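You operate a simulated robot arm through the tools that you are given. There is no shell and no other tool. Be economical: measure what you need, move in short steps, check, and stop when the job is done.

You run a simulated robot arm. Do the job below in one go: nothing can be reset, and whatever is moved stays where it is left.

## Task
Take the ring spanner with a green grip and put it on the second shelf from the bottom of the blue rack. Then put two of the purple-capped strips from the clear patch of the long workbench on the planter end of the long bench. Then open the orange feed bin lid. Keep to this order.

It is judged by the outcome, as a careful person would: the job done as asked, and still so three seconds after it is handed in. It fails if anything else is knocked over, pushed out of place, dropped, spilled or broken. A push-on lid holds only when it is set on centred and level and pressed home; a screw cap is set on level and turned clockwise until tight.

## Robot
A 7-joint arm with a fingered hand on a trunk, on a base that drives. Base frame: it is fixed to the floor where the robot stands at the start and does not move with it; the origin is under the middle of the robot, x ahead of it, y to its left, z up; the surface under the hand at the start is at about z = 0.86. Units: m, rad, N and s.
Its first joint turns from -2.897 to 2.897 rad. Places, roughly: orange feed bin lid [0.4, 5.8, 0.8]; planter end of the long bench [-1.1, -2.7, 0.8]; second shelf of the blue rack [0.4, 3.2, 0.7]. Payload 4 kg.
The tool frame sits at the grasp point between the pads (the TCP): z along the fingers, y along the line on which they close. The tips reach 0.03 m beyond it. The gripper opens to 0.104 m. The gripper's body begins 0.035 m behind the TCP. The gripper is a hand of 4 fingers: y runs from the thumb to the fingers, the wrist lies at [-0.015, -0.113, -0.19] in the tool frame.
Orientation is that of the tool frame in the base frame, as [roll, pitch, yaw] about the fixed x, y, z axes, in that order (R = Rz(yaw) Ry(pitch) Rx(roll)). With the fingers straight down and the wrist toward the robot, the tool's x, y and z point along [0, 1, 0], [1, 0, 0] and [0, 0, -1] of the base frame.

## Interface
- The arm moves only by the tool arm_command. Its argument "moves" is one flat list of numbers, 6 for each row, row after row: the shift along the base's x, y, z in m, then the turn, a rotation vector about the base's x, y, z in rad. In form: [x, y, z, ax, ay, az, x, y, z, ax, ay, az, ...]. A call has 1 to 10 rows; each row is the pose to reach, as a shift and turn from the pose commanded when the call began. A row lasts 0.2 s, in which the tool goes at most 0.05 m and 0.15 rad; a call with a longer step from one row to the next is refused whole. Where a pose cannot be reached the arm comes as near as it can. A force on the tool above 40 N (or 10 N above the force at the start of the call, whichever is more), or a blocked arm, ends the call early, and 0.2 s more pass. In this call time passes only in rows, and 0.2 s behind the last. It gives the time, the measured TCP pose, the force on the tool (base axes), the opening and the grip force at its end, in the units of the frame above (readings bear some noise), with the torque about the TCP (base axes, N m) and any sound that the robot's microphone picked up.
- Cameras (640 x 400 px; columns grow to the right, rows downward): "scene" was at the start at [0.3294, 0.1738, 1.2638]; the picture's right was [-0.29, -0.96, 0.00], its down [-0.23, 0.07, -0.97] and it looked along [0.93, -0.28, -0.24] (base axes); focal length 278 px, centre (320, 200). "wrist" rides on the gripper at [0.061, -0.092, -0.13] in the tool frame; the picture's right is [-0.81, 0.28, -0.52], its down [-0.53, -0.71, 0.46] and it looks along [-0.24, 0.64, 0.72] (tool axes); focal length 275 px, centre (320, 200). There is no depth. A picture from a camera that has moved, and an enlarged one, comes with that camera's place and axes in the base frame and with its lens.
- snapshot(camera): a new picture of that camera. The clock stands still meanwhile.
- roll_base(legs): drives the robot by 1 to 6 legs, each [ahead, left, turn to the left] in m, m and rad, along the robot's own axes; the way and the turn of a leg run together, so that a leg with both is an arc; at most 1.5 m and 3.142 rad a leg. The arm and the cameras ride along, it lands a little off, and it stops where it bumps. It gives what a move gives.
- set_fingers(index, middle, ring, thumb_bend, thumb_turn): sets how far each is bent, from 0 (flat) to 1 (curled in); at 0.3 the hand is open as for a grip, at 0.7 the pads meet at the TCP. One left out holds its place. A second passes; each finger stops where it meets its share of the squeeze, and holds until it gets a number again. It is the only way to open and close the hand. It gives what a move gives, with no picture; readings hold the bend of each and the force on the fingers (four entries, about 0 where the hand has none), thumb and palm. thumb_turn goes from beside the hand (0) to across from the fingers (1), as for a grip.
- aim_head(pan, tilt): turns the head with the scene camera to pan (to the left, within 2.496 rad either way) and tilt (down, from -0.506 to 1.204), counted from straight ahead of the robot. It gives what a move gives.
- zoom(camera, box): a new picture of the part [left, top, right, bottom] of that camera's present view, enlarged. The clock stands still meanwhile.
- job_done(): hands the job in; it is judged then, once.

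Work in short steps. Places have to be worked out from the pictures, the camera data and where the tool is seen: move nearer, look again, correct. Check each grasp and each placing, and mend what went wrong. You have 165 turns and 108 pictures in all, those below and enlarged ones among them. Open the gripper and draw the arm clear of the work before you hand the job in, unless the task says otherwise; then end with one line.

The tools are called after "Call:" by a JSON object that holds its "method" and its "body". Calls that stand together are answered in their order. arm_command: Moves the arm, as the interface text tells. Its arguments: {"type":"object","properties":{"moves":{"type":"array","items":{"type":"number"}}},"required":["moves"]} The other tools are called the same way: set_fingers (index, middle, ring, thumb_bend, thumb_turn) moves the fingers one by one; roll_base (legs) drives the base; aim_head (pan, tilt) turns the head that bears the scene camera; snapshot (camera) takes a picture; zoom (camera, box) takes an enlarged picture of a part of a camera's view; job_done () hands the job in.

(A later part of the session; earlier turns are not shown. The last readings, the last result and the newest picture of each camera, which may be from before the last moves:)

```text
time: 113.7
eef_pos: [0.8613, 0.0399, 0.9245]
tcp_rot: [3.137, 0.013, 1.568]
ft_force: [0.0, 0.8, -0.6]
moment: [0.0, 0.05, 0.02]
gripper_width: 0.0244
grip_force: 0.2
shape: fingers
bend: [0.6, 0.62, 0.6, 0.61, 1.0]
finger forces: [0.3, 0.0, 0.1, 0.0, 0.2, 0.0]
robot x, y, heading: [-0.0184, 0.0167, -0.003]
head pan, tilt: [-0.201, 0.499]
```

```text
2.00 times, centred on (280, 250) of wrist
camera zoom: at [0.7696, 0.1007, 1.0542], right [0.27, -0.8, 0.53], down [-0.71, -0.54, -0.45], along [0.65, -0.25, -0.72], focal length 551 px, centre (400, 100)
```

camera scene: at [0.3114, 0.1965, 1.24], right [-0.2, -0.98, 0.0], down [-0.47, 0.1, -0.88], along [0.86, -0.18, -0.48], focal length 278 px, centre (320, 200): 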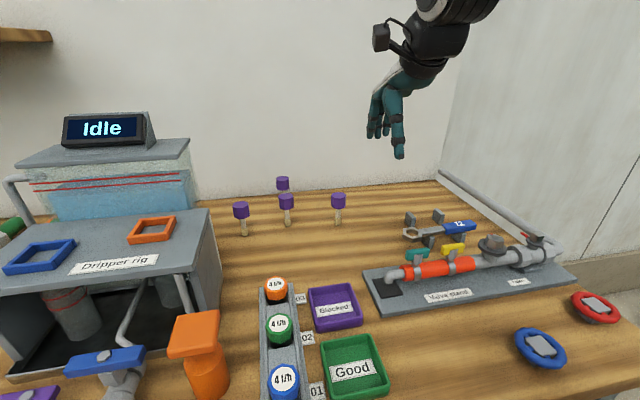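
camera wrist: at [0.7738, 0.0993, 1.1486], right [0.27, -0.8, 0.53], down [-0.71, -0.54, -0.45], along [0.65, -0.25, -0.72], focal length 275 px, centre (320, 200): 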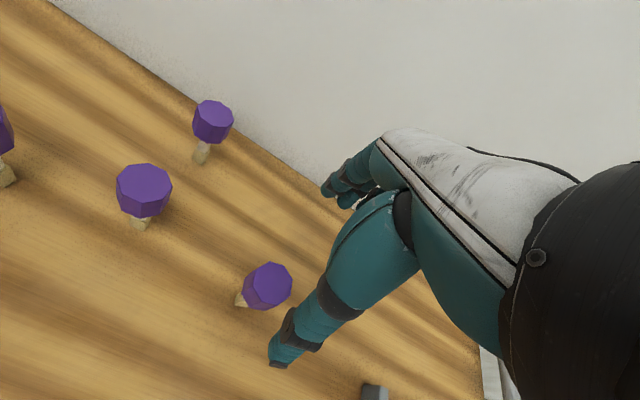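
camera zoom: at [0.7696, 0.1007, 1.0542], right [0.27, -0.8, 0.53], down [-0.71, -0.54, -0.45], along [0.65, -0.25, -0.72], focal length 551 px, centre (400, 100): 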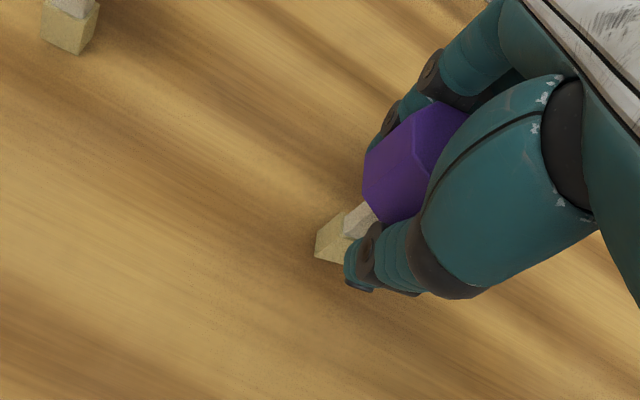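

Fingers wrap the cap with first light contact; tighten and lift slightly.

Call:
{"method": "set_fingers", "body": {"index": 0.68, "middle": 0.7, "ring": 0.68, "thumb_bend": 0.68}}

Call:
{"method": "arm_command", "body": {"moves": [0, 0, 0.02, 0, 0, 0, 0, 0, 0.04, 0, 0, 0]}}

Call:
{"method": "zoom", "body": {"camera": "wrist", "box": [160, 150, 400, 350]}}

Call:
{"method": "zoom", "body": {"camera": "scene", "box": [280, 120, 400, 240]}}

```text
time: 114.7
eef_pos: [0.8622, 0.0381, 0.9245]
tcp_rot: [3.138, 0.012, 1.57]
ft_force: [0.4, 0.2, -0.2]
moment: [0.02, 0.03, 0.02]
gripper_width: 0.0194
grip_force: 5.7
shape: fingers
bend: [0.62, 0.69, 0.68, 0.64, 1.0]
finger forces: [5.2, 0.6, 0.1, 0.0, 5.5, 0.0]
robot x, y, heading: [-0.0162, 0.0144, 0.0]
head pan, tilt: [-0.201, 0.499]
```

```text
time: 115.3
eef_pos: [0.8595, 0.0397, 0.9643]
tcp_rot: [3.138, 0.013, 1.569]
ft_force: [0.6, 0.0, -0.8]
moment: [0.0, 0.01, -0.01]
gripper_width: 0.0193
grip_force: 5.4
shape: fingers
bend: [0.62, 0.69, 0.68, 0.64, 1.0]
finger forces: [5.1, 0.6, 0.1, 0.0, 5.5, 0.1]
robot x, y, heading: [-0.0182, 0.0165, -0.002]
head pan, tilt: [-0.201, 0.499]
```

```text
2.00 times, centred on (280, 250) of wrist
camera zoom: at [0.7691, 0.1011, 1.0944], right [0.27, -0.8, 0.53], down [-0.71, -0.54, -0.45], along [0.65, -0.25, -0.72], focal length 551 px, centre (400, 100)
```

zoom: 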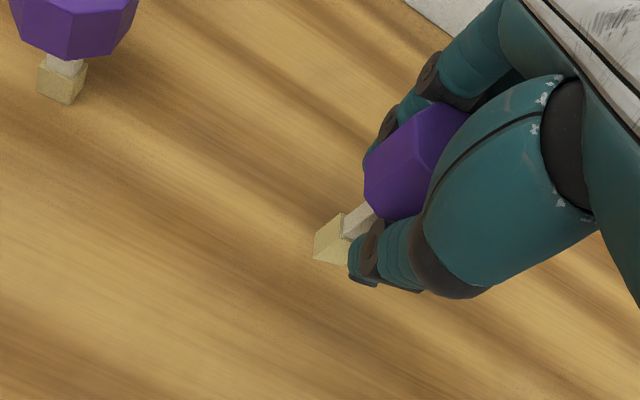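

```text
3.33 times, centred on (340, 180) of scene
camera zoom: at [0.3116, 0.1964, 1.2399], right [-0.2, -0.98, 0.0], down [-0.47, 0.1, -0.88], along [0.86, -0.18, -0.48], focal length 927 px, centre (253, 267)
```

zoom: 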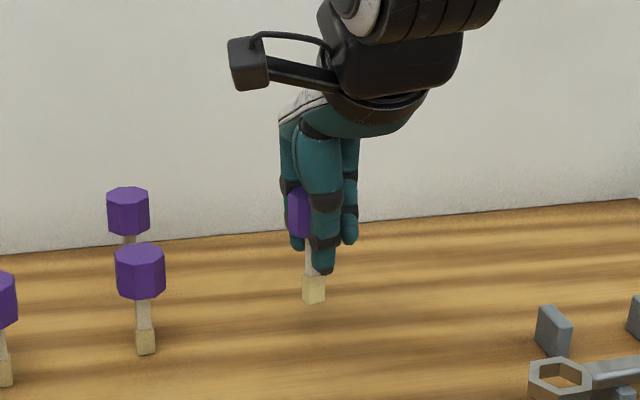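

First strip is held upright (foot about 64 mm below TCP). Raise, back off, and look toward the planter bench.

Call:
{"method": "arm_command", "body": {"moves": [0, 0, 0.04, 0, 0, 0, -0.02, 0, 0.08, 0, 0, 0, -0.04, 0, 0.12, 0, 0, 0, -0.06, 0, 0.16, 0, 0, 0, -0.08, 0, 0.19, 0, 0, 0]}}

Call:
{"method": "roll_base", "body": {"legs": [[-0.58, 0, 0]]}}

Call:
{"method": "aim_head", "body": {"pan": -1.8, "tilt": 0.3}}

Call:
{"method": "snapshot", "body": {"camera": "scene"}}

```text
time: 116.5
eef_pos: [0.7801, 0.0387, 1.1553]
tcp_rot: [3.139, 0.014, 1.569]
ft_force: [0.7, 0.6, -0.2]
moment: [-0.02, 0.03, 0.01]
gripper_width: 0.0192
grip_force: 5.3
shape: fingers
bend: [0.63, 0.69, 0.68, 0.64, 1.0]
finger forces: [5.1, 0.5, 0.1, 0.0, 5.4, 0.0]
robot x, y, heading: [-0.0142, 0.0102, 0.001]
head pan, tilt: [-0.201, 0.499]
```

```text
time: 119.7
eef_pos: [0.2079, 0.0386, 1.1538]
tcp_rot: [3.138, 0.012, 1.568]
ft_force: [-0.9, 0.1, 0.3]
moment: [-0.05, -0.01, 0.0]
gripper_width: 0.0192
grip_force: 5.0
shape: fingers
bend: [0.63, 0.69, 0.68, 0.64, 1.0]
finger forces: [5.1, 0.5, 0.0, 0.0, 5.4, 0.0]
robot x, y, heading: [-0.5916, 0.0128, -0.005]
head pan, tilt: [-0.201, 0.499]
```

```text
time: 121.4
eef_pos: [0.2075, 0.0399, 1.1555]
tcp_rot: [3.139, 0.012, 1.567]
ft_force: [0.4, -0.4, -0.4]
moment: [-0.03, 0.03, -0.01]
gripper_width: 0.0195
grip_force: 5.4
shape: fingers
bend: [0.63, 0.69, 0.68, 0.64, 1.0]
finger forces: [5.1, 0.4, 0.1, 0.0, 5.5, 0.0]
robot x, y, heading: [-0.5915, 0.0191, 0.0]
head pan, tilt: [-1.799, 0.3]
```

```text
40 pictures are left
camera scene: at [-0.3714, 0.1253, 1.2584], right [-0.97, 0.23, 0.0], down [0.07, 0.29, -0.96], along [-0.22, -0.93, -0.3], focal length 278 px, centre (320, 200)
```

scene: 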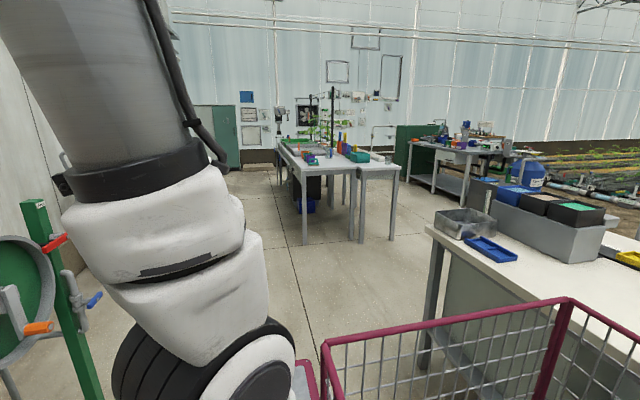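

The planter bench's near end is around (-1.05, -2.35…-2.7). Zoom in on it.

Call:
{"method": "zoom", "body": {"camera": "scene", "box": [260, 100, 420, 220]}}

```text
3.33 times, centred on (340, 160) of scene
camera zoom: at [-0.3714, 0.1253, 1.2584], right [-0.97, 0.23, 0.0], down [0.07, 0.29, -0.96], along [-0.22, -0.93, -0.3], focal length 927 px, centre (253, 333)
```

zoom: 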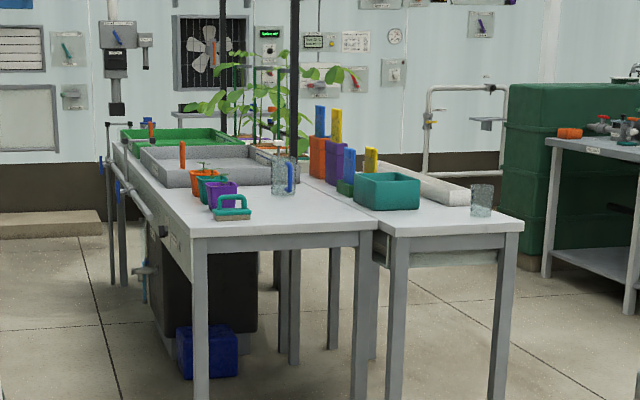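

Free white tabletop at the near end, beside the pots. Route: strafe right past the white bench, turn right to face it, move up a little, then look.

Call:
{"method": "roll_base", "body": {"legs": [[0, -1.45, 0], [0, 0, -1.571], [0.15, 0, 0], [0, -0.4, 0]]}}

Call:
{"method": "aim_head", "body": {"pan": -0.15, "tilt": 0.5}}

Call:
{"method": "snapshot", "body": {"camera": "scene"}}

```text
time: 135.5
eef_pos: [-0.9988, -2.3655, 1.1548]
tcp_rot: [3.138, 0.012, -0.021]
ft_force: [-0.6, 1.0, -0.4]
moment: [-0.01, 0.0, -0.01]
gripper_width: 0.0184
grip_force: 4.7
shape: fingers
bend: [0.63, 0.7, 0.68, 0.64, 1.0]
finger forces: [4.7, 0.3, 0.0, 0.1, 4.7, 0.0]
robot x, y, heading: [-1.0061, -1.5672, -1.593]
head pan, tilt: [-1.799, 0.3]
```

```text
time: 137.2
eef_pos: [-0.9962, -2.3658, 1.1554]
tcp_rot: [3.138, 0.011, -0.021]
ft_force: [-0.5, 0.0, 0.3]
moment: [-0.01, -0.02, -0.01]
gripper_width: 0.0186
grip_force: 4.7
shape: fingers
bend: [0.63, 0.7, 0.68, 0.64, 1.0]
finger forces: [4.6, 0.4, 0.1, 0.1, 4.8, 0.0]
robot x, y, heading: [-1.0026, -1.5679, -1.6]
head pan, tilt: [-0.15, 0.499]
```

```text
38 pictures are left
camera scene: at [-0.8265, -1.9001, 1.24], right [-0.98, 0.17, 0.0], down [0.08, 0.47, -0.88], along [-0.15, -0.86, -0.48], focal length 278 px, centre (320, 200)
```

scene: 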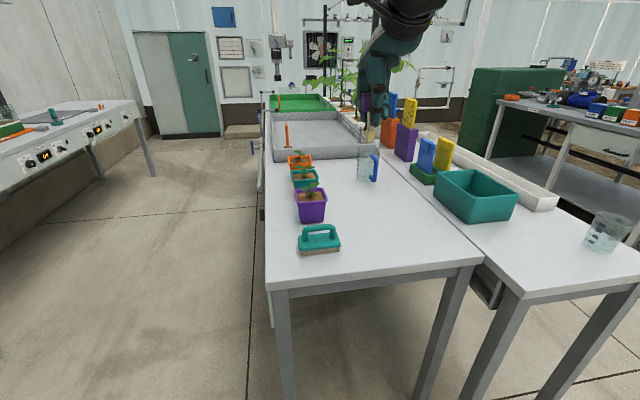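

Bench top at z≈0.8, near edge y≈-2.33, x from -0.80 to -1.29; free area right of the scrubber. First strip goes near (-1.19, -2.51). Drive to line up, then lower.

Call:
{"method": "roll_base", "body": {"legs": [[0.08, -0.19, 0.025]]}}

Call:
{"method": "arm_command", "body": {"moves": [0, -0.01, -0.04, 0, 0, 0, 0, -0.02, -0.08, 0, 0, 0, 0, -0.03, -0.12, 0, 0, 0, 0, -0.04, -0.16, 0, 0, 0, 0, -0.05, -0.2, 0, 0, 0, 0, -0.06, -0.235, 0, 0, 0]}}

Call:
{"method": "aim_head", "body": {"pan": -0.3, "tilt": 0.6}}

Call:
{"method": "snapshot", "body": {"camera": "scene"}}

Call:
{"method": "snapshot", "body": {"camera": "wrist"}}

```text
time: 138.8
eef_pos: [-1.1705, -2.4442, 1.155]
tcp_rot: [3.138, 0.012, 0.002]
ft_force: [0.7, 0.4, 0.4]
moment: [-0.02, -0.01, 0.01]
gripper_width: 0.0187
grip_force: 5.2
shape: fingers
bend: [0.63, 0.7, 0.68, 0.64, 1.0]
finger forces: [4.7, 0.4, 0.1, 0.0, 4.9, 0.0]
robot x, y, heading: [-1.1959, -1.6402, -1.57]
head pan, tilt: [-0.15, 0.499]
```

```text
time: 140.2
eef_pos: [-1.1702, -2.5047, 0.9188]
tcp_rot: [3.136, 0.012, 0.005]
ft_force: [1.5, -0.7, 0.1]
moment: [0.0, -0.04, 0.0]
gripper_width: 0.0186
grip_force: 5.2
shape: fingers
bend: [0.63, 0.7, 0.68, 0.64, 1.0]
finger forces: [4.7, 0.4, 0.1, 0.0, 4.7, 0.1]
robot x, y, heading: [-1.1951, -1.6463, -1.566]
head pan, tilt: [-0.15, 0.499]
```

```text
time: 140.9
eef_pos: [-1.169, -2.5042, 0.92]
tcp_rot: [3.137, 0.012, 0.003]
ft_force: [0.2, -0.4, -0.3]
moment: [0.0, -0.01, 0.0]
gripper_width: 0.0181
grip_force: 4.9
shape: fingers
bend: [0.63, 0.7, 0.68, 0.64, 1.0]
finger forces: [4.7, 0.3, 0.0, 0.0, 4.6, 0.1]
robot x, y, heading: [-1.1967, -1.6457, -1.568]
head pan, tilt: [-0.3, 0.6]
```

```text
37 pictures are left
camera scene: at [-1.0228, -1.9691, 1.2309], right [-0.96, 0.29, 0.0], down [0.17, 0.54, -0.83], along [-0.24, -0.79, -0.56], focal length 278 px, centre (320, 200)
```

scene: 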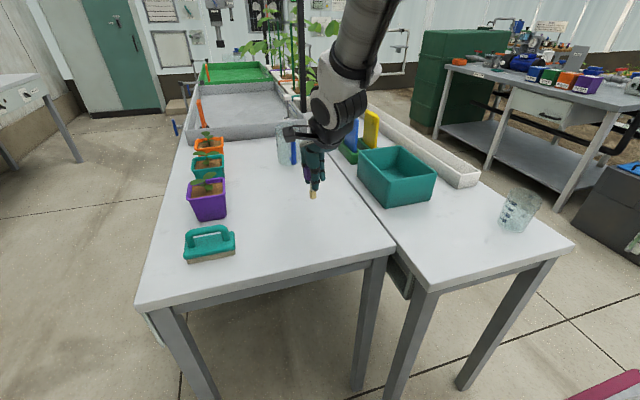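

```text
36 pictures are left
camera wrist: at [-1.1064, -2.4134, 1.0493], right [-0.8, -0.28, 0.53], down [-0.54, 0.71, -0.45], along [-0.25, -0.65, -0.72], focal length 275 px, centre (320, 200)
```

wrist: 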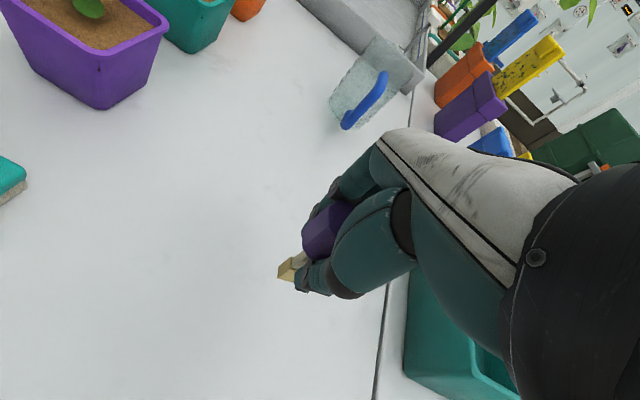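

Strip is upright with free table below. Lower in steps until the foot touches (expected TCP z≈0.865).

Call:
{"method": "arm_command", "body": {"moves": [0, 0, -0.02, 0, 0, 0, 0, 0, -0.035, 0, 0, 0, 0, 0, -0.042, 0, 0, 0]}}

Call:
{"method": "arm_command", "body": {"moves": [0, 0, -0.004, 0, 0, 0, 0, 0, -0.008, 0, 0, 0]}}

Call:
{"method": "zoom", "body": {"camera": "scene", "box": [270, 140, 370, 240]}}

```text
time: 141.7
eef_pos: [-1.1706, -2.5049, 0.8791]
tcp_rot: [3.137, 0.012, 0.001]
ft_force: [0.3, -0.3, -0.3]
moment: [0.0, 0.02, -0.02]
gripper_width: 0.0183
grip_force: 4.3
shape: fingers
bend: [0.63, 0.7, 0.68, 0.64, 1.0]
finger forces: [4.7, 0.2, 0.0, 0.1, 4.7, 0.0]
robot x, y, heading: [-1.1976, -1.6467, -1.576]
head pan, tilt: [-0.3, 0.6]
```

```text
time: 142.3
eef_pos: [-1.1701, -2.5044, 0.8708]
tcp_rot: [3.138, 0.012, 0.003]
ft_force: [-0.3, -0.8, -0.1]
moment: [0.03, 0.01, -0.02]
gripper_width: 0.0183
grip_force: 5.0
shape: fingers
bend: [0.63, 0.7, 0.68, 0.64, 1.0]
finger forces: [4.7, 0.3, 0.0, 0.1, 4.7, 0.1]
robot x, y, heading: [-1.1962, -1.647, -1.567]
head pan, tilt: [-0.3, 0.6]
```

```text
4.00 times, centred on (320, 190) of scene
camera zoom: at [-1.0228, -1.9691, 1.2309], right [-0.96, 0.29, 0.0], down [0.17, 0.54, -0.83], along [-0.24, -0.79, -0.57], focal length 1112 px, centre (320, 240)
```

zoom: 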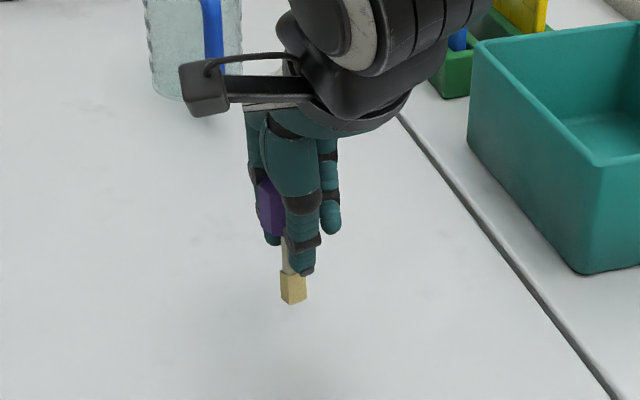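

Not yet in contact; keep lowering by millimetres.

Call:
{"method": "arm_command", "body": {"moves": [0, 0, -0.003, 0, 0, 0, 0, 0, -0.006, 0, 0, 0]}}

Call:
{"method": "arm_command", "body": {"moves": [0, 0, -0.003, 0, 0, 0, 0, 0, -0.005, 0, 0, 0]}}

Call:
{"method": "arm_command", "body": {"moves": [0, 0, -0.002, 0, 0, 0, 0, 0, -0.004, 0, 0, 0]}}

```text
time: 142.9
eef_pos: [-1.1694, -2.504, 0.8636]
tcp_rot: [3.138, 0.014, 0.003]
ft_force: [0.6, -0.8, 0.4]
moment: [0.03, -0.04, 0.01]
gripper_width: 0.0183
grip_force: 4.9
shape: fingers
bend: [0.63, 0.7, 0.68, 0.64, 1.0]
finger forces: [4.6, 0.3, 0.0, 0.0, 4.7, 0.1]
robot x, y, heading: [-1.2014, -1.6435, -1.571]
head pan, tilt: [-0.3, 0.6]
```

```text
time: 143.5
eef_pos: [-1.169, -2.5041, 0.8586]
tcp_rot: [3.138, 0.013, 0.003]
ft_force: [0.0, -0.6, -0.6]
moment: [-0.05, -0.01, 0.05]
gripper_width: 0.0185
grip_force: 4.6
shape: fingers
bend: [0.63, 0.7, 0.68, 0.64, 1.0]
finger forces: [4.7, 0.2, 0.0, 0.1, 4.7, 0.0]
robot x, y, heading: [-1.1979, -1.6444, -1.568]
head pan, tilt: [-0.3, 0.6]
```

```text
time: 144.1
eef_pos: [-1.1703, -2.5044, 0.8557]
tcp_rot: [3.139, 0.012, 0.002]
ft_force: [0.0, 0.1, -0.6]
moment: [-0.05, 0.02, 0.02]
gripper_width: 0.0186
grip_force: 4.9
shape: fingers
bend: [0.63, 0.7, 0.68, 0.64, 1.0]
finger forces: [4.7, 0.3, 0.0, 0.1, 4.6, 0.1]
robot x, y, heading: [-1.194, -1.6441, -1.571]
head pan, tilt: [-0.3, 0.6]
```

Call:
{"method": "arm_command", "body": {"moves": [0, 0, -0.002, 0, 0, 0, 0, 0, -0.004, 0, 0, 0]}}

Call:
{"method": "arm_command", "body": {"moves": [0, 0, -0.002, 0, 0, 0, 0, 0, -0.004, 0, 0, 0]}}

Call:
{"method": "zoom", "body": {"camera": "scene", "box": [290, 170, 350, 230]}}

```text
time: 144.7
eef_pos: [-1.1699, -2.5043, 0.8515]
tcp_rot: [3.137, 0.012, 0.002]
ft_force: [0.8, -0.1, -0.7]
moment: [-0.02, 0.01, 0.01]
gripper_width: 0.0186
grip_force: 5.3
shape: fingers
bend: [0.63, 0.7, 0.68, 0.64, 1.0]
finger forces: [4.6, 0.3, 0.1, 0.0, 4.7, 0.1]
robot x, y, heading: [-1.1996, -1.647, -1.572]
head pan, tilt: [-0.3, 0.6]
```

```text
time: 145.3
eef_pos: [-1.1705, -2.504, 0.8465]
tcp_rot: [3.139, 0.012, 0.002]
ft_force: [-0.6, 0.0, 0.5]
moment: [-0.02, -0.01, -0.02]
gripper_width: 0.0185
grip_force: 4.3
shape: fingers
bend: [0.63, 0.7, 0.68, 0.64, 1.0]
finger forces: [4.7, 0.2, 0.0, 0.0, 4.7, 0.0]
robot x, y, heading: [-1.2002, -1.6399, -1.567]
head pan, tilt: [-0.3, 0.6]
```

```text
6.67 times, centred on (320, 200) of scene
camera zoom: at [-1.0228, -1.9691, 1.2309], right [-0.96, 0.29, 0.0], down [0.17, 0.54, -0.82], along [-0.24, -0.79, -0.57], focal length 1853 px, centre (320, 200)
```

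zoom: 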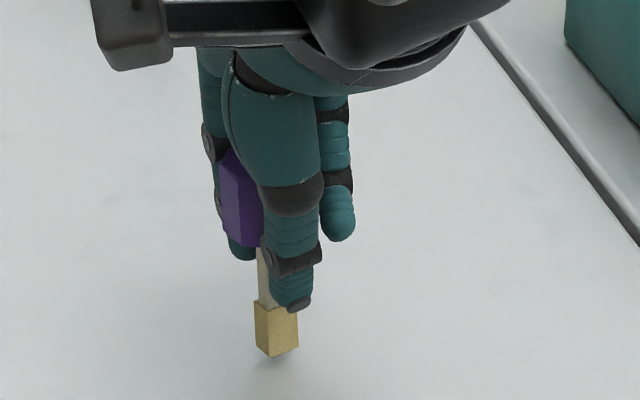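

Shadow shows only a few mm left. Continue with a contact check.

Call:
{"method": "arm_command", "body": {"moves": [0, 0, -0.002, 0, 0, 0, 0, 0, -0.004, 0, 0, 0]}}

Call:
{"method": "arm_command", "body": {"moves": [0, 0, -0.002, 0, 0, 0, 0, 0, -0.004, 0, 0, 0]}}

```text
time: 145.9
eef_pos: [-1.1692, -2.5041, 0.8432]
tcp_rot: [3.139, 0.012, 0.001]
ft_force: [0.9, -0.2, 2.7]
moment: [0.0, 0.0, 0.0]
gripper_width: 0.018
grip_force: 5.0
shape: fingers
bend: [0.63, 0.7, 0.68, 0.64, 1.0]
finger forces: [4.7, 0.2, 0.1, 0.0, 4.6, 0.0]
robot x, y, heading: [-1.1955, -1.65, -1.568]
head pan, tilt: [-0.3, 0.6]
```

```text
time: 146.5
eef_pos: [-1.1695, -2.504, 0.8393]
tcp_rot: [3.137, 0.011, 0.001]
ft_force: [0.3, -0.3, 1.9]
moment: [0.01, -0.01, 0.0]
gripper_width: 0.013
grip_force: 3.5
shape: fingers
bend: [0.65, 0.7, 0.68, 0.66, 1.0]
finger forces: [2.8, 0.1, 0.0, 0.0, 3.5, 0.1]
robot x, y, heading: [-1.1988, -1.6477, -1.567]
head pan, tilt: [-0.3, 0.6]
```

Contact at TCP z≈0.843 (bench ≈0.78). The foot stands on the table; release symmetrically and look.

Call:
{"method": "set_fingers", "body": {"index": 0.5, "middle": 0.5, "ring": 0.5, "thumb_bend": 0.5}}

Call:
{"method": "zoom", "body": {"camera": "scene", "box": [280, 150, 360, 230]}}

```text
time: 147.5
eef_pos: [-1.1702, -2.504, 0.839]
tcp_rot: [3.14, 0.012, 0.001]
ft_force: [-0.8, 0.8, -1.1]
moment: [0.0, -0.01, 0.03]
gripper_width: 0.0514
grip_force: 0.1
shape: fingers
bend: [0.5, 0.5, 0.5, 0.5, 1.0]
finger forces: [0.0, 0.0, 0.1, 0.0, 0.0, 0.0]
robot x, y, heading: [-1.1978, -1.6474, -1.567]
head pan, tilt: [-0.3, 0.6]
```

```text
5.00 times, centred on (320, 190) of scene
camera zoom: at [-1.0228, -1.9691, 1.2309], right [-0.96, 0.29, 0.0], down [0.17, 0.54, -0.82], along [-0.24, -0.79, -0.57], focal length 1390 px, centre (320, 250)
```

zoom: 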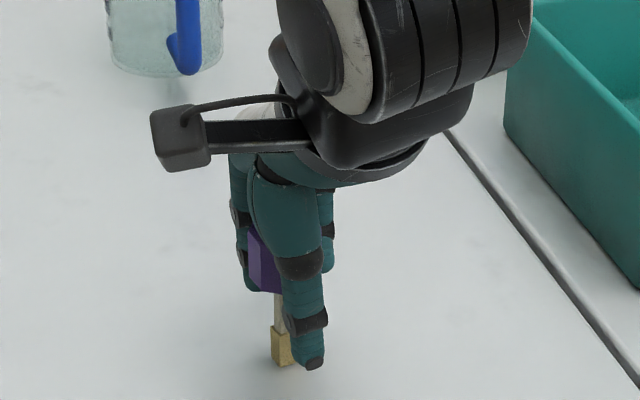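

Released and it appears upright. Open wide and rise straight up, then check it stands.

Call:
{"method": "set_fingers", "body": {"index": 0.3, "middle": 0.3, "ring": 0.3, "thumb_bend": 0.3}}

Call:
{"method": "arm_command", "body": {"moves": [0, 0, 0.02, 0, 0, 0, 0, 0, 0.06, 0, 0, 0, 0, 0, 0.1, 0, 0, 0, 0, 0, 0.15, 0, 0, 0, 0, 0, 0.2, 0, 0, 0, 0, 0.02, 0.24, 0, 0, 0, 0, 0.05, 0.28, 0, 0, 0, 0, 0.07, 0.31, 0, 0, 0]}}

Call:
{"method": "zoom", "body": {"camera": "scene", "box": [260, 120, 380, 240]}}

```text
time: 148.5
eef_pos: [-1.1704, -2.5044, 0.8392]
tcp_rot: [3.139, 0.013, 0.001]
ft_force: [0.3, 0.0, -0.6]
moment: [-0.03, -0.01, 0.01]
gripper_width: 0.1026
grip_force: 0.0
shape: fingers
bend: [0.3, 0.3, 0.3, 0.3, 0.98]
finger forces: [0.1, 0.0, 0.0, 0.1, 0.0, 0.1]
robot x, y, heading: [-1.1989, -1.6439, -1.568]
head pan, tilt: [-0.3, 0.6]
```

```text
time: 150.3
eef_pos: [-1.1706, -2.4349, 1.1488]
tcp_rot: [3.138, 0.012, 0.002]
ft_force: [-0.1, 0.5, -0.2]
moment: [-0.01, -0.01, 0.0]
gripper_width: 0.1029
grip_force: 0.1
shape: fingers
bend: [0.3, 0.3, 0.3, 0.3, 0.98]
finger forces: [0.1, 0.0, 0.0, 0.0, 0.0, 0.0]
robot x, y, heading: [-1.1948, -1.6488, -1.569]
head pan, tilt: [-0.3, 0.6]
```

```text
3.33 times, centred on (320, 180) of scene
camera zoom: at [-1.0227, -1.9694, 1.2308], right [-0.96, 0.29, 0.0], down [0.17, 0.54, -0.82], along [-0.24, -0.79, -0.57], focal length 927 px, centre (320, 267)
```

zoom: 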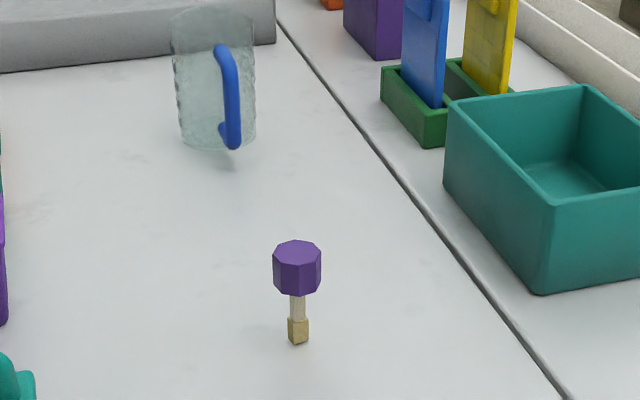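

First strip stands steadily on the planter bench. Drive back along the same route for the second strip.

Call:
{"method": "roll_base", "body": {"legs": [[0, 0.6, 0], [0, 0, 1.571], [0, 1.45, 0], [0, 0.33, 0], [0.57, 0, 0]]}}

Call:
{"method": "aim_head", "body": {"pan": -0.1, "tilt": 0.5}}

Call:
{"method": "snapshot", "body": {"camera": "scene"}}

Call:
{"method": "snapshot", "body": {"camera": "wrist"}}

```text
time: 168.9
eef_pos: [0.7919, 0.119, 1.1487]
tcp_rot: [3.137, 0.013, 1.553]
ft_force: [-0.3, -0.2, 0.0]
moment: [0.05, -0.01, 0.0]
gripper_width: 0.103
grip_force: 0.0
shape: fingers
bend: [0.3, 0.3, 0.3, 0.3, 0.98]
finger forces: [0.1, 0.1, 0.1, 0.1, 0.1, 0.1]
robot x, y, heading: [-0.0004, 0.1082, -0.016]
head pan, tilt: [-0.3, 0.6]
```

```text
time: 169.6
eef_pos: [0.7926, 0.1174, 1.148]
tcp_rot: [3.138, 0.011, 1.553]
ft_force: [-0.3, -0.3, 0.7]
moment: [0.0, 0.02, 0.01]
gripper_width: 0.1029
grip_force: 0.0
shape: fingers
bend: [0.3, 0.3, 0.3, 0.3, 0.98]
finger forces: [0.1, 0.0, 0.1, 0.0, 0.0, 0.1]
robot x, y, heading: [0.0031, 0.108, -0.016]
head pan, tilt: [-0.099, 0.499]
```

```text
31 pictures are left
camera scene: at [0.3354, 0.2921, 1.2399], right [-0.12, -0.99, 0.0], down [-0.48, 0.06, -0.88], along [0.87, -0.1, -0.48], focal length 278 px, centre (320, 200)
```

scene: 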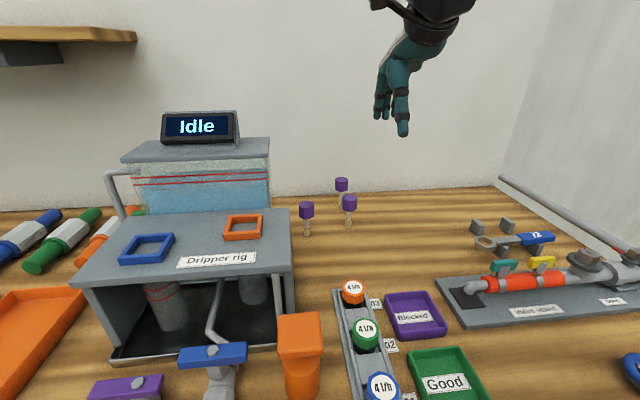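

```text
30 pictures are left
camera wrist: at [0.7005, 0.1818, 1.2783], right [0.26, -0.81, 0.53], down [-0.72, -0.53, -0.45], along [0.64, -0.26, -0.72], focal length 275 px, centre (320, 200)
```

wrist: 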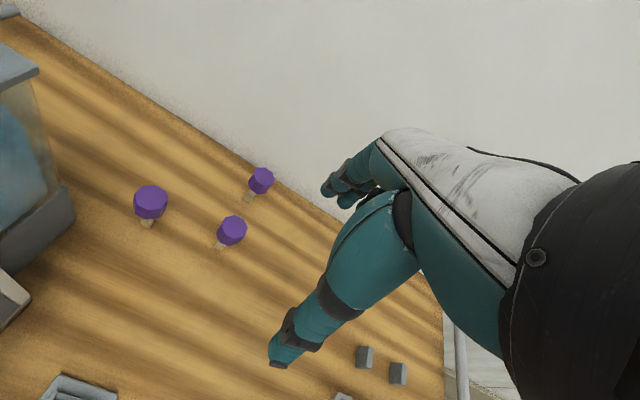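

Second strip's cap is at (0.878, 0.161); the rear neighbour at 0.979. Narrow the hand a bit, move over and part-way down.

Call:
{"method": "set_fingers", "body": {"index": 0.38, "middle": 0.38, "ring": 0.38, "thumb_bend": 0.38}}

Call:
{"method": "arm_command", "body": {"moves": [0.03, 0.015, -0.01, 0, 0, 0, 0.06, 0.03, -0.03, 0, 0, 0, 0.085, 0.043, -0.06, 0, 0, 0, 0.085, 0.043, -0.1, 0, 0, 0, 0.085, 0.043, -0.13, 0, 0, 0]}}

Call:
{"method": "snapshot", "body": {"camera": "wrist"}}

```text
time: 170.6
eef_pos: [0.7915, 0.1187, 1.1491]
tcp_rot: [3.137, 0.013, 1.552]
ft_force: [0.5, -0.1, 0.2]
moment: [0.01, -0.01, 0.04]
gripper_width: 0.0838
grip_force: 0.0
shape: fingers
bend: [0.38, 0.38, 0.38, 0.38, 0.98]
finger forces: [0.1, 0.0, 0.0, 0.0, 0.0, 0.1]
robot x, y, heading: [0.0029, 0.1074, -0.013]
head pan, tilt: [-0.099, 0.499]
```

```text
time: 171.8
eef_pos: [0.8767, 0.1622, 1.02]
tcp_rot: [3.137, 0.012, 1.555]
ft_force: [0.0, -1.0, -0.3]
moment: [0.02, -0.03, -0.01]
gripper_width: 0.0833
grip_force: 0.0
shape: fingers
bend: [0.38, 0.38, 0.38, 0.38, 0.98]
finger forces: [0.1, 0.0, 0.0, 0.1, 0.1, 0.1]
robot x, y, heading: [-0.0012, 0.104, -0.012]
head pan, tilt: [-0.099, 0.499]
```

```text
29 pictures are left
camera wrist: at [0.7862, 0.2251, 1.1486], right [0.26, -0.81, 0.53], down [-0.72, -0.53, -0.45], along [0.64, -0.26, -0.72], focal length 275 px, centre (320, 200)
```

wrist: 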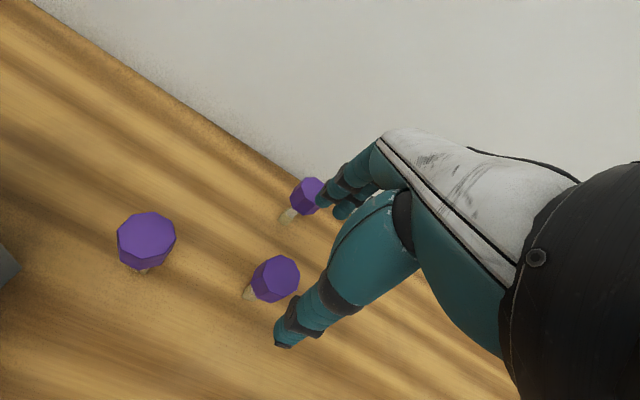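

Aligned. Descend to z 0.925 and close in two stages.

Call:
{"method": "arm_command", "body": {"moves": [0.001, -0.001, -0.035, 0, 0, 0, 0.001, -0.001, -0.07, 0, 0, 0, 0.001, -0.001, -0.095, 0, 0, 0]}}

Call:
{"method": "set_fingers", "body": {"index": 0.6, "middle": 0.61, "ring": 0.6, "thumb_bend": 0.61}}

Call:
{"method": "set_fingers", "body": {"index": 0.68, "middle": 0.7, "ring": 0.68, "thumb_bend": 0.68}}

Call:
{"method": "arm_command", "body": {"moves": [0, 0, 0.02, 0, 0, 0, 0, 0, 0.04, 0, 0, 0]}}

Call:
{"method": "zoom", "body": {"camera": "wrist", "box": [160, 120, 400, 350]}}

Call:
{"method": "zoom", "body": {"camera": "scene", "box": [270, 120, 430, 250]}}

```text
time: 172.6
eef_pos: [0.8765, 0.1601, 0.924]
tcp_rot: [3.137, 0.012, 1.554]
ft_force: [0.0, 0.2, 0.5]
moment: [0.01, 0.02, -0.01]
gripper_width: 0.0834
grip_force: 0.0
shape: fingers
bend: [0.38, 0.38, 0.38, 0.38, 0.98]
finger forces: [0.0, 0.0, 0.0, 0.1, 0.0, 0.1]
robot x, y, heading: [0.0023, 0.1072, -0.02]
head pan, tilt: [-0.099, 0.499]
```

```text
time: 173.6
eef_pos: [0.8772, 0.1604, 0.9242]
tcp_rot: [3.136, 0.011, 1.552]
ft_force: [0.3, 0.0, 0.3]
moment: [0.03, 0.03, 0.01]
gripper_width: 0.0254
grip_force: 0.2
shape: fingers
bend: [0.6, 0.61, 0.6, 0.61, 1.0]
finger forces: [0.1, 0.1, 0.1, 0.0, 0.1, 0.1]
robot x, y, heading: [0.0015, 0.1068, -0.019]
head pan, tilt: [-0.099, 0.499]
```

```text
time: 174.6
eef_pos: [0.8774, 0.1601, 0.9234]
tcp_rot: [3.138, 0.014, 1.551]
ft_force: [-0.5, 0.2, 0.2]
moment: [-0.02, -0.01, 0.02]
gripper_width: 0.0197
grip_force: 5.7
shape: fingers
bend: [0.62, 0.69, 0.68, 0.64, 1.0]
finger forces: [5.1, 0.5, 0.0, 0.0, 5.6, 0.0]
robot x, y, heading: [0.0005, 0.1067, -0.018]
head pan, tilt: [-0.099, 0.499]
```

```text
time: 175.2
eef_pos: [0.8762, 0.16, 0.9634]
tcp_rot: [3.138, 0.012, 1.553]
ft_force: [-0.9, 0.1, -0.3]
moment: [-0.02, 0.01, 0.02]
gripper_width: 0.0194
grip_force: 6.2
shape: fingers
bend: [0.62, 0.69, 0.68, 0.64, 1.0]
finger forces: [5.2, 0.6, 0.1, 0.1, 5.6, 0.0]
robot x, y, heading: [0.0024, 0.1049, -0.018]
head pan, tilt: [-0.099, 0.499]
```

```text
1.74 times, centred on (280, 235) of wrist
camera zoom: at [0.7866, 0.2234, 1.0935], right [0.26, -0.81, 0.53], down [-0.72, -0.53, -0.45], along [0.64, -0.26, -0.72], focal length 479 px, centre (390, 139)
```

zoom: 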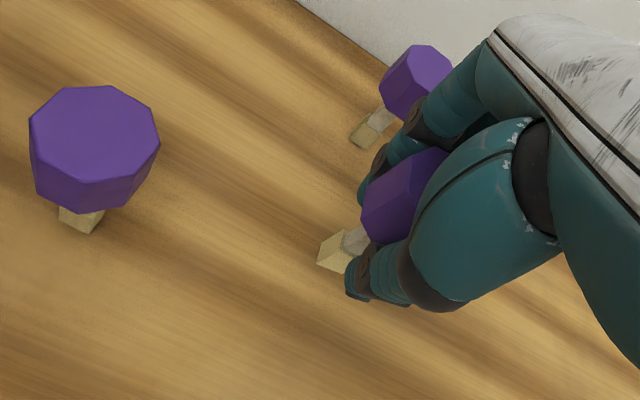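

```text
3.08 times, centred on (350, 185) of scene
camera zoom: at [0.3355, 0.2922, 1.2399], right [-0.12, -0.99, 0.0], down [-0.48, 0.06, -0.88], along [0.87, -0.1, -0.48], focal length 855 px, centre (228, 246)
```

zoom: 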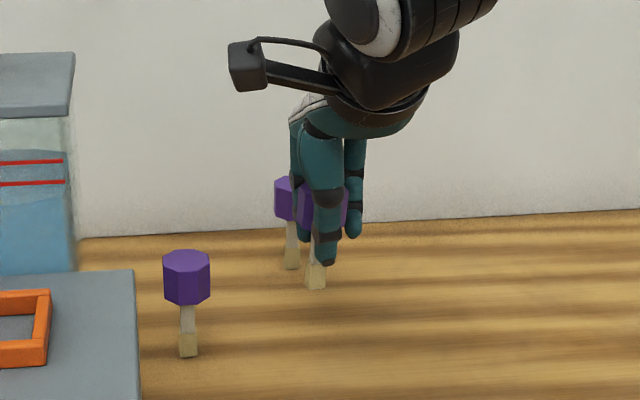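

Second strip held; the other two still stand. Lift and travel back to the planter bench.

Call:
{"method": "arm_command", "body": {"moves": [0, 0, 0.04, 0, 0, 0, -0.02, 0, 0.08, 0, 0, 0, -0.04, 0, 0.12, 0, 0, 0, -0.06, 0, 0.16, 0, 0, 0, -0.08, 0, 0.19, 0, 0, 0]}}

Call:
{"method": "roll_base", "body": {"legs": [[-0.59, 0, 0.018], [0, -1.5, 0], [0, 0, -1.571], [0.2, 0, 0], [0, -0.45, 0]]}}

```text
time: 176.4
eef_pos: [0.7982, 0.1596, 1.1519]
tcp_rot: [3.14, 0.014, 1.552]
ft_force: [0.4, 0.4, 0.3]
moment: [0.01, -0.01, 0.01]
gripper_width: 0.0192
grip_force: 5.8
shape: fingers
bend: [0.63, 0.69, 0.68, 0.64, 1.0]
finger forces: [5.1, 0.5, 0.0, 0.1, 5.5, 0.1]
robot x, y, heading: [0.0027, 0.1068, -0.02]
head pan, tilt: [-0.099, 0.499]
```

```text
time: 194.2
eef_pos: [-0.9706, -2.395, 1.154]
tcp_rot: [3.139, 0.013, -0.002]
ft_force: [-0.7, -0.5, -0.3]
moment: [0.01, 0.01, -0.02]
gripper_width: 0.0189
grip_force: 5.5
shape: fingers
bend: [0.63, 0.7, 0.68, 0.64, 1.0]
finger forces: [4.8, 0.4, 0.0, 0.1, 4.8, 0.0]
robot x, y, heading: [-1.0403, -1.6016, -1.579]
head pan, tilt: [-0.099, 0.499]
```

Arrived. Move over (-1.065, -2.49), between scrubber and first strip, and lower partly.

Call:
{"method": "arm_command", "body": {"moves": [-0.02, -0.02, -0.02, 0, 0, 0, -0.04, -0.04, -0.04, 0, 0, 0, -0.06, -0.06, -0.06, 0, 0, 0, -0.08, -0.08, -0.08, 0, 0, 0, -0.094, -0.095, -0.11, 0, 0, 0, -0.094, -0.095, -0.15, 0, 0, 0, -0.094, -0.095, -0.19, 0, 0, 0, -0.094, -0.095, -0.225, 0, 0, 0]}}

Call:
{"method": "aim_head", "body": {"pan": -0.3, "tilt": 0.6}}

Call:
{"method": "snapshot", "body": {"camera": "scene"}}

Call:
{"method": "snapshot", "body": {"camera": "wrist"}}

```text
time: 196.0
eef_pos: [-1.0649, -2.4888, 0.9264]
tcp_rot: [3.137, 0.012, 0.0]
ft_force: [-0.3, -0.2, -0.1]
moment: [0.01, 0.04, 0.01]
gripper_width: 0.0185
grip_force: 4.8
shape: fingers
bend: [0.63, 0.7, 0.68, 0.64, 1.0]
finger forces: [4.7, 0.3, 0.0, 0.0, 4.9, 0.0]
robot x, y, heading: [-1.0374, -1.5998, -1.574]
head pan, tilt: [-0.099, 0.499]
```

```text
time: 196.7
eef_pos: [-1.0661, -2.489, 0.9266]
tcp_rot: [3.137, 0.012, -0.002]
ft_force: [-0.4, -0.2, 0.1]
moment: [0.01, -0.01, 0.02]
gripper_width: 0.0186
grip_force: 4.6
shape: fingers
bend: [0.63, 0.7, 0.68, 0.64, 1.0]
finger forces: [4.6, 0.3, 0.0, 0.0, 4.8, 0.1]
robot x, y, heading: [-1.0346, -1.5975, -1.573]
head pan, tilt: [-0.3, 0.6]
```

```text
26 pictures are left
camera scene: at [-0.864, -1.9232, 1.2309], right [-0.95, 0.3, 0.0], down [0.17, 0.54, -0.83], along [-0.25, -0.79, -0.56], focal length 278 px, centre (320, 200)
```

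scene: 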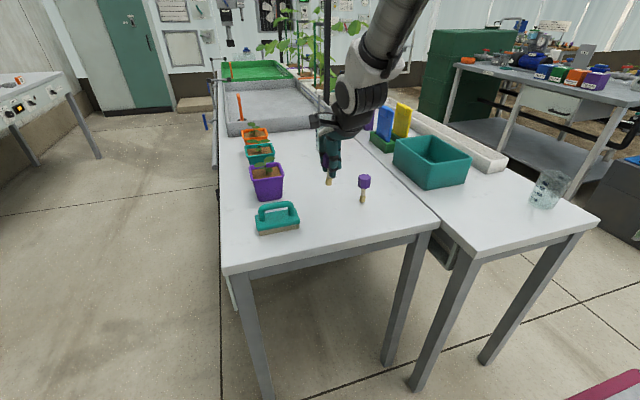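

```text
25 pictures are left
camera wrist: at [-1.0016, -2.3981, 1.0563], right [-0.8, -0.27, 0.53], down [-0.54, 0.71, -0.45], along [-0.25, -0.65, -0.72], focal length 275 px, centre (320, 200)
```

wrist: 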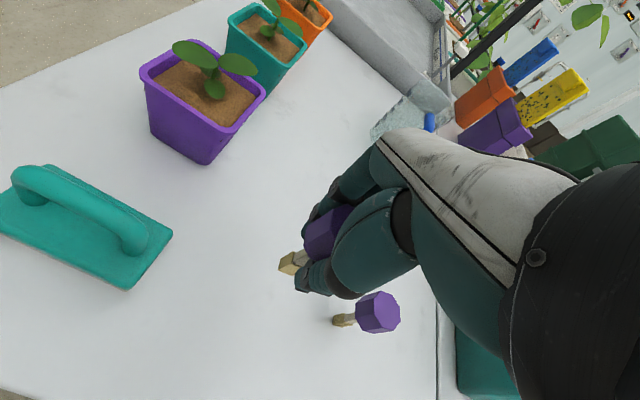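

Good spacing from scrubber, pots and first strip. Lower to just above, then touch down.

Call:
{"method": "arm_command", "body": {"moves": [0, 0, -0.03, 0, 0, 0, 0, 0, -0.06, 0, 0, 0, 0, 0, -0.075, 0, 0, 0]}}

Call:
{"method": "arm_command", "body": {"moves": [0, 0, -0.003, 0, 0, 0, 0, 0, -0.006, 0, 0, 0]}}

Call:
{"method": "arm_command", "body": {"moves": [0, 0, -0.002, 0, 0, 0, 0, 0, -0.004, 0, 0, 0]}}

```text
time: 197.5
eef_pos: [-1.0649, -2.4901, 0.852]
tcp_rot: [3.137, 0.01, -0.001]
ft_force: [0.5, 0.1, -0.1]
moment: [-0.03, 0.01, 0.0]
gripper_width: 0.0182
grip_force: 4.8
shape: fingers
bend: [0.63, 0.7, 0.68, 0.64, 1.0]
finger forces: [4.7, 0.4, 0.0, 0.0, 4.8, 0.1]
robot x, y, heading: [-1.0387, -1.6004, -1.57]
head pan, tilt: [-0.3, 0.6]
```

```text
time: 198.1
eef_pos: [-1.0633, -2.4891, 0.8461]
tcp_rot: [3.138, 0.012, -0.001]
ft_force: [-0.4, -0.5, 0.1]
moment: [0.01, -0.01, 0.01]
gripper_width: 0.0183
grip_force: 4.6
shape: fingers
bend: [0.63, 0.7, 0.68, 0.64, 1.0]
finger forces: [4.7, 0.2, 0.0, 0.0, 4.8, 0.0]
robot x, y, heading: [-1.0372, -1.6015, -1.572]
head pan, tilt: [-0.3, 0.6]
```

```text
time: 198.7
eef_pos: [-1.0645, -2.4899, 0.8434]
tcp_rot: [3.138, 0.014, -0.002]
ft_force: [0.8, 0.2, 2.4]
moment: [0.0, -0.01, 0.01]
gripper_width: 0.0182
grip_force: 4.8
shape: fingers
bend: [0.63, 0.7, 0.68, 0.64, 1.0]
finger forces: [4.5, 0.2, 0.0, 0.0, 5.0, 0.0]
robot x, y, heading: [-1.0396, -1.5998, -1.575]
head pan, tilt: [-0.3, 0.6]
```

Contact at 2.4 N, same height as before. Press 2 mm more, release symmetrically, open and rise.

Call:
{"method": "arm_command", "body": {"moves": [0, 0, -0.002, 0, 0, 0]}}

Call:
{"method": "set_fingers", "body": {"index": 0.5, "middle": 0.5, "ring": 0.5, "thumb_bend": 0.5}}

Call:
{"method": "set_fingers", "body": {"index": 0.34, "middle": 0.34, "ring": 0.34, "thumb_bend": 0.34}}

Call:
{"method": "arm_command", "body": {"moves": [0, 0, 0.02, 0, 0, 0, 0, 0, 0.06, 0, 0, 0, 0, 0, 0.1, 0, 0, 0, 0, 0, 0.15, 0, 0, 0, 0, 0, 0.2, 0, 0, 0, 0, 0.02, 0.24, 0, 0, 0, 0, 0.05, 0.28, 0, 0, 0, 0, 0.08, 0.31, 0, 0, 0]}}

Call:
{"method": "zoom", "body": {"camera": "scene", "box": [230, 110, 430, 250]}}

```text
time: 199.1
eef_pos: [-1.0643, -2.4893, 0.8396]
tcp_rot: [3.139, 0.012, -0.003]
ft_force: [-0.5, 0.4, 1.3]
moment: [0.0, 0.02, 0.01]
gripper_width: 0.0111
grip_force: 1.8
shape: fingers
bend: [0.66, 0.7, 0.68, 0.66, 1.0]
finger forces: [1.9, 0.2, 0.0, 0.0, 1.9, 0.1]
robot x, y, heading: [-1.0337, -1.6012, -1.569]
head pan, tilt: [-0.3, 0.6]
```

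```text
time: 200.1
eef_pos: [-1.0658, -2.4889, 0.8407]
tcp_rot: [3.138, 0.013, -0.001]
ft_force: [0.8, -0.8, -0.5]
moment: [-0.03, 0.02, -0.01]
gripper_width: 0.0512
grip_force: 0.0
shape: fingers
bend: [0.5, 0.5, 0.5, 0.5, 1.0]
finger forces: [0.0, 0.0, 0.0, 0.0, 0.1, 0.0]
robot x, y, heading: [-1.037, -1.6013, -1.571]
head pan, tilt: [-0.3, 0.6]
```

```text
time: 201.1
eef_pos: [-1.0645, -2.4902, 0.8414]
tcp_rot: [3.139, 0.01, -0.001]
ft_force: [0.7, 0.2, -0.6]
moment: [-0.04, -0.01, -0.03]
gripper_width: 0.0928
grip_force: 0.0
shape: fingers
bend: [0.34, 0.34, 0.34, 0.34, 0.98]
finger forces: [0.1, 0.1, 0.1, 0.0, 0.1, 0.0]
robot x, y, heading: [-1.0368, -1.5983, -1.574]
head pan, tilt: [-0.3, 0.6]
```

```text
time: 202.9
eef_pos: [-1.0646, -2.4095, 1.1493]
tcp_rot: [3.141, 0.014, -0.001]
ft_force: [0.8, -0.4, 0.6]
moment: [0.02, 0.03, -0.02]
gripper_width: 0.0925
grip_force: 0.1
shape: fingers
bend: [0.34, 0.34, 0.34, 0.34, 0.98]
finger forces: [0.0, 0.0, 0.0, 0.0, 0.1, 0.0]
robot x, y, heading: [-1.0394, -1.5992, -1.573]
head pan, tilt: [-0.3, 0.6]
```

```text
2.86 times, centred on (330, 180) of scene
camera zoom: at [-0.8639, -1.9236, 1.2307], right [-0.95, 0.3, 0.0], down [0.17, 0.54, -0.82], along [-0.25, -0.79, -0.57], focal length 794 px, centre (291, 257)
```

zoom: 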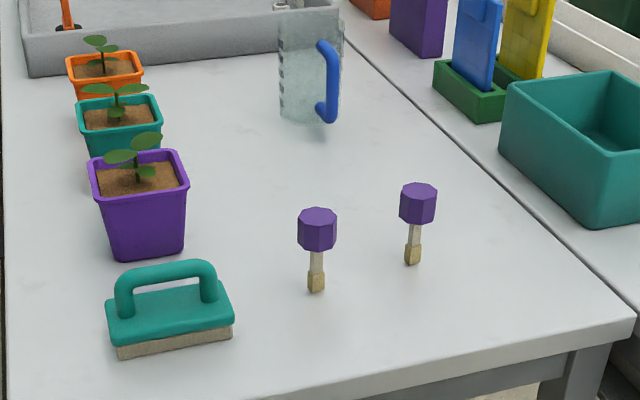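

Both strips stand on the planter end. Now head to the orange feed bin around (0.4, 5.8): retrace, pass the bench and rack with clearance.

Call:
{"method": "roll_base", "body": {"legs": [[0, 0.47, 0], [0, 0, 1.571], [0, 1.5, 0], [0, 1.5, 0], [0, 0.75, 0], [-0.4, 0, 0]]}}

Call:
{"method": "aim_head", "body": {"pan": 1.2, "tilt": 0.3}}

Call:
{"method": "snapshot", "body": {"camera": "scene"}}

```text
time: 229.3
eef_pos: [-0.0292, 2.0954, 1.1504]
tcp_rot: [3.139, 0.012, 1.534]
ft_force: [0.2, 0.4, -0.7]
moment: [-0.01, 0.01, 0.0]
gripper_width: 0.0929
grip_force: 0.1
shape: fingers
bend: [0.34, 0.34, 0.34, 0.34, 0.98]
finger forces: [0.0, 0.0, 0.0, 0.1, 0.0, 0.0]
robot x, y, heading: [-0.8364, 2.1533, -0.04]
head pan, tilt: [-0.3, 0.6]
```

```text
time: 230.9
eef_pos: [-0.0285, 2.0957, 1.1493]
tcp_rot: [3.138, 0.013, 1.534]
ft_force: [-0.1, 0.4, -0.1]
moment: [0.01, 0.0, 0.03]
gripper_width: 0.0932
grip_force: 0.1
shape: fingers
bend: [0.34, 0.34, 0.34, 0.34, 0.98]
finger forces: [0.0, 0.0, 0.1, 0.0, 0.1, 0.0]
robot x, y, heading: [-0.8381, 2.1474, -0.032]
head pan, tilt: [1.201, 0.3]
```

```text
23 pictures are left
camera scene: at [-0.553, 2.4292, 1.2583], right [0.92, -0.4, 0.0], down [-0.12, -0.27, -0.96], along [0.38, 0.88, -0.3], focal length 278 px, centre (320, 200)
```

scene: 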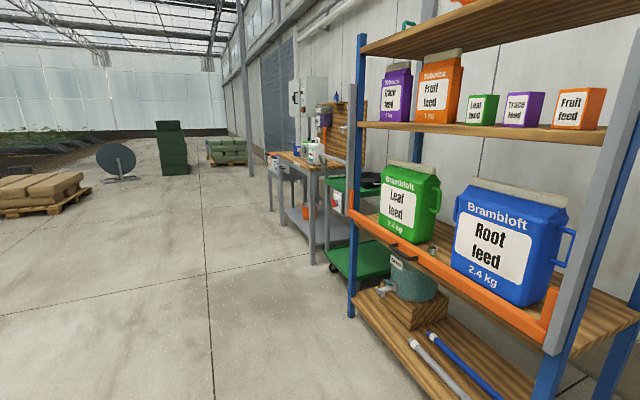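

Way is clear to the left. Continue to y≈5.1 and look at the feed bin bench.

Call:
{"method": "roll_base", "body": {"legs": [[0, 0, 0.035], [0, 1.5, 0], [0, 1.45, 0]]}}

Call:
{"method": "aim_head", "body": {"pan": 0.6, "tilt": 0.35}}

Call:
{"method": "snapshot", "body": {"camera": "scene"}}

```text
time: 245.5
eef_pos: [-0.0153, 5.0649, 1.1502]
tcp_rot: [3.139, 0.012, 1.563]
ft_force: [0.0, -0.1, -0.2]
moment: [0.0, 0.03, 0.01]
gripper_width: 0.0929
grip_force: 0.0
shape: fingers
bend: [0.34, 0.34, 0.34, 0.34, 0.98]
finger forces: [0.0, 0.0, 0.1, 0.1, 0.1, 0.1]
robot x, y, heading: [-0.829, 5.0944, -0.008]
head pan, tilt: [1.201, 0.3]
```

```text
time: 246.5
eef_pos: [-0.0163, 5.0645, 1.1501]
tcp_rot: [3.138, 0.012, 1.565]
ft_force: [0.5, 0.5, -0.7]
moment: [0.01, -0.02, 0.08]
gripper_width: 0.093
grip_force: 0.0
shape: fingers
bend: [0.34, 0.34, 0.34, 0.34, 0.98]
finger forces: [0.0, 0.0, 0.0, 0.0, 0.0, 0.1]
robot x, y, heading: [-0.827, 5.0945, -0.005]
head pan, tilt: [0.6, 0.351]
```

```text
22 pictures are left
camera scene: at [-0.5069, 5.3484, 1.2536], right [0.56, -0.83, 0.0], down [-0.28, -0.19, -0.94], along [0.78, 0.53, -0.34], focal length 278 px, centre (320, 200)
```

scene: 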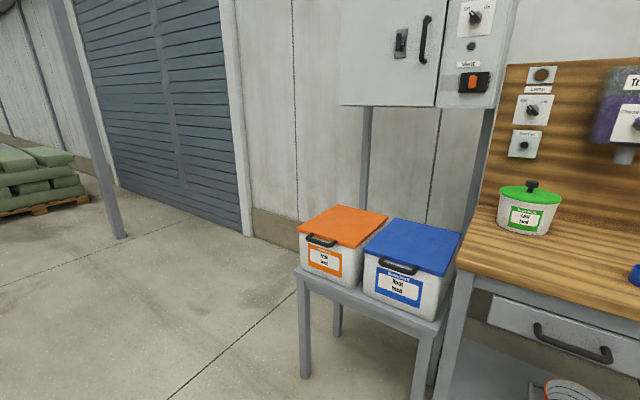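

The orange-lidded feed bin sits at left on a small stand with a handle at its front. Zoom in.

Call:
{"method": "zoom", "body": {"camera": "scene", "box": [280, 190, 480, 320]}}

```text
3.08 times, centred on (380, 255) of scene
camera zoom: at [-0.5069, 5.3484, 1.2536], right [0.56, -0.83, 0.0], down [-0.28, -0.19, -0.94], along [0.78, 0.53, -0.34], focal length 855 px, centre (135, 31)
```

zoom: 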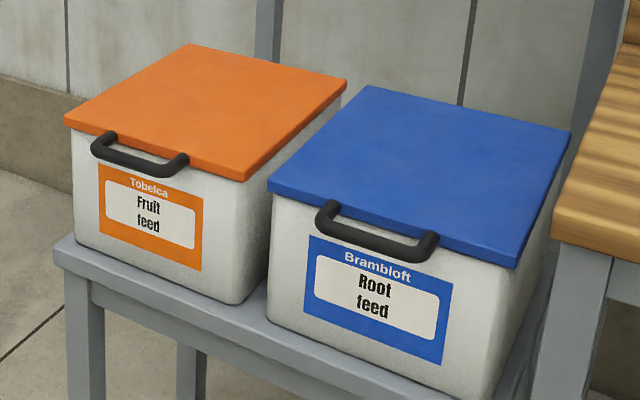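

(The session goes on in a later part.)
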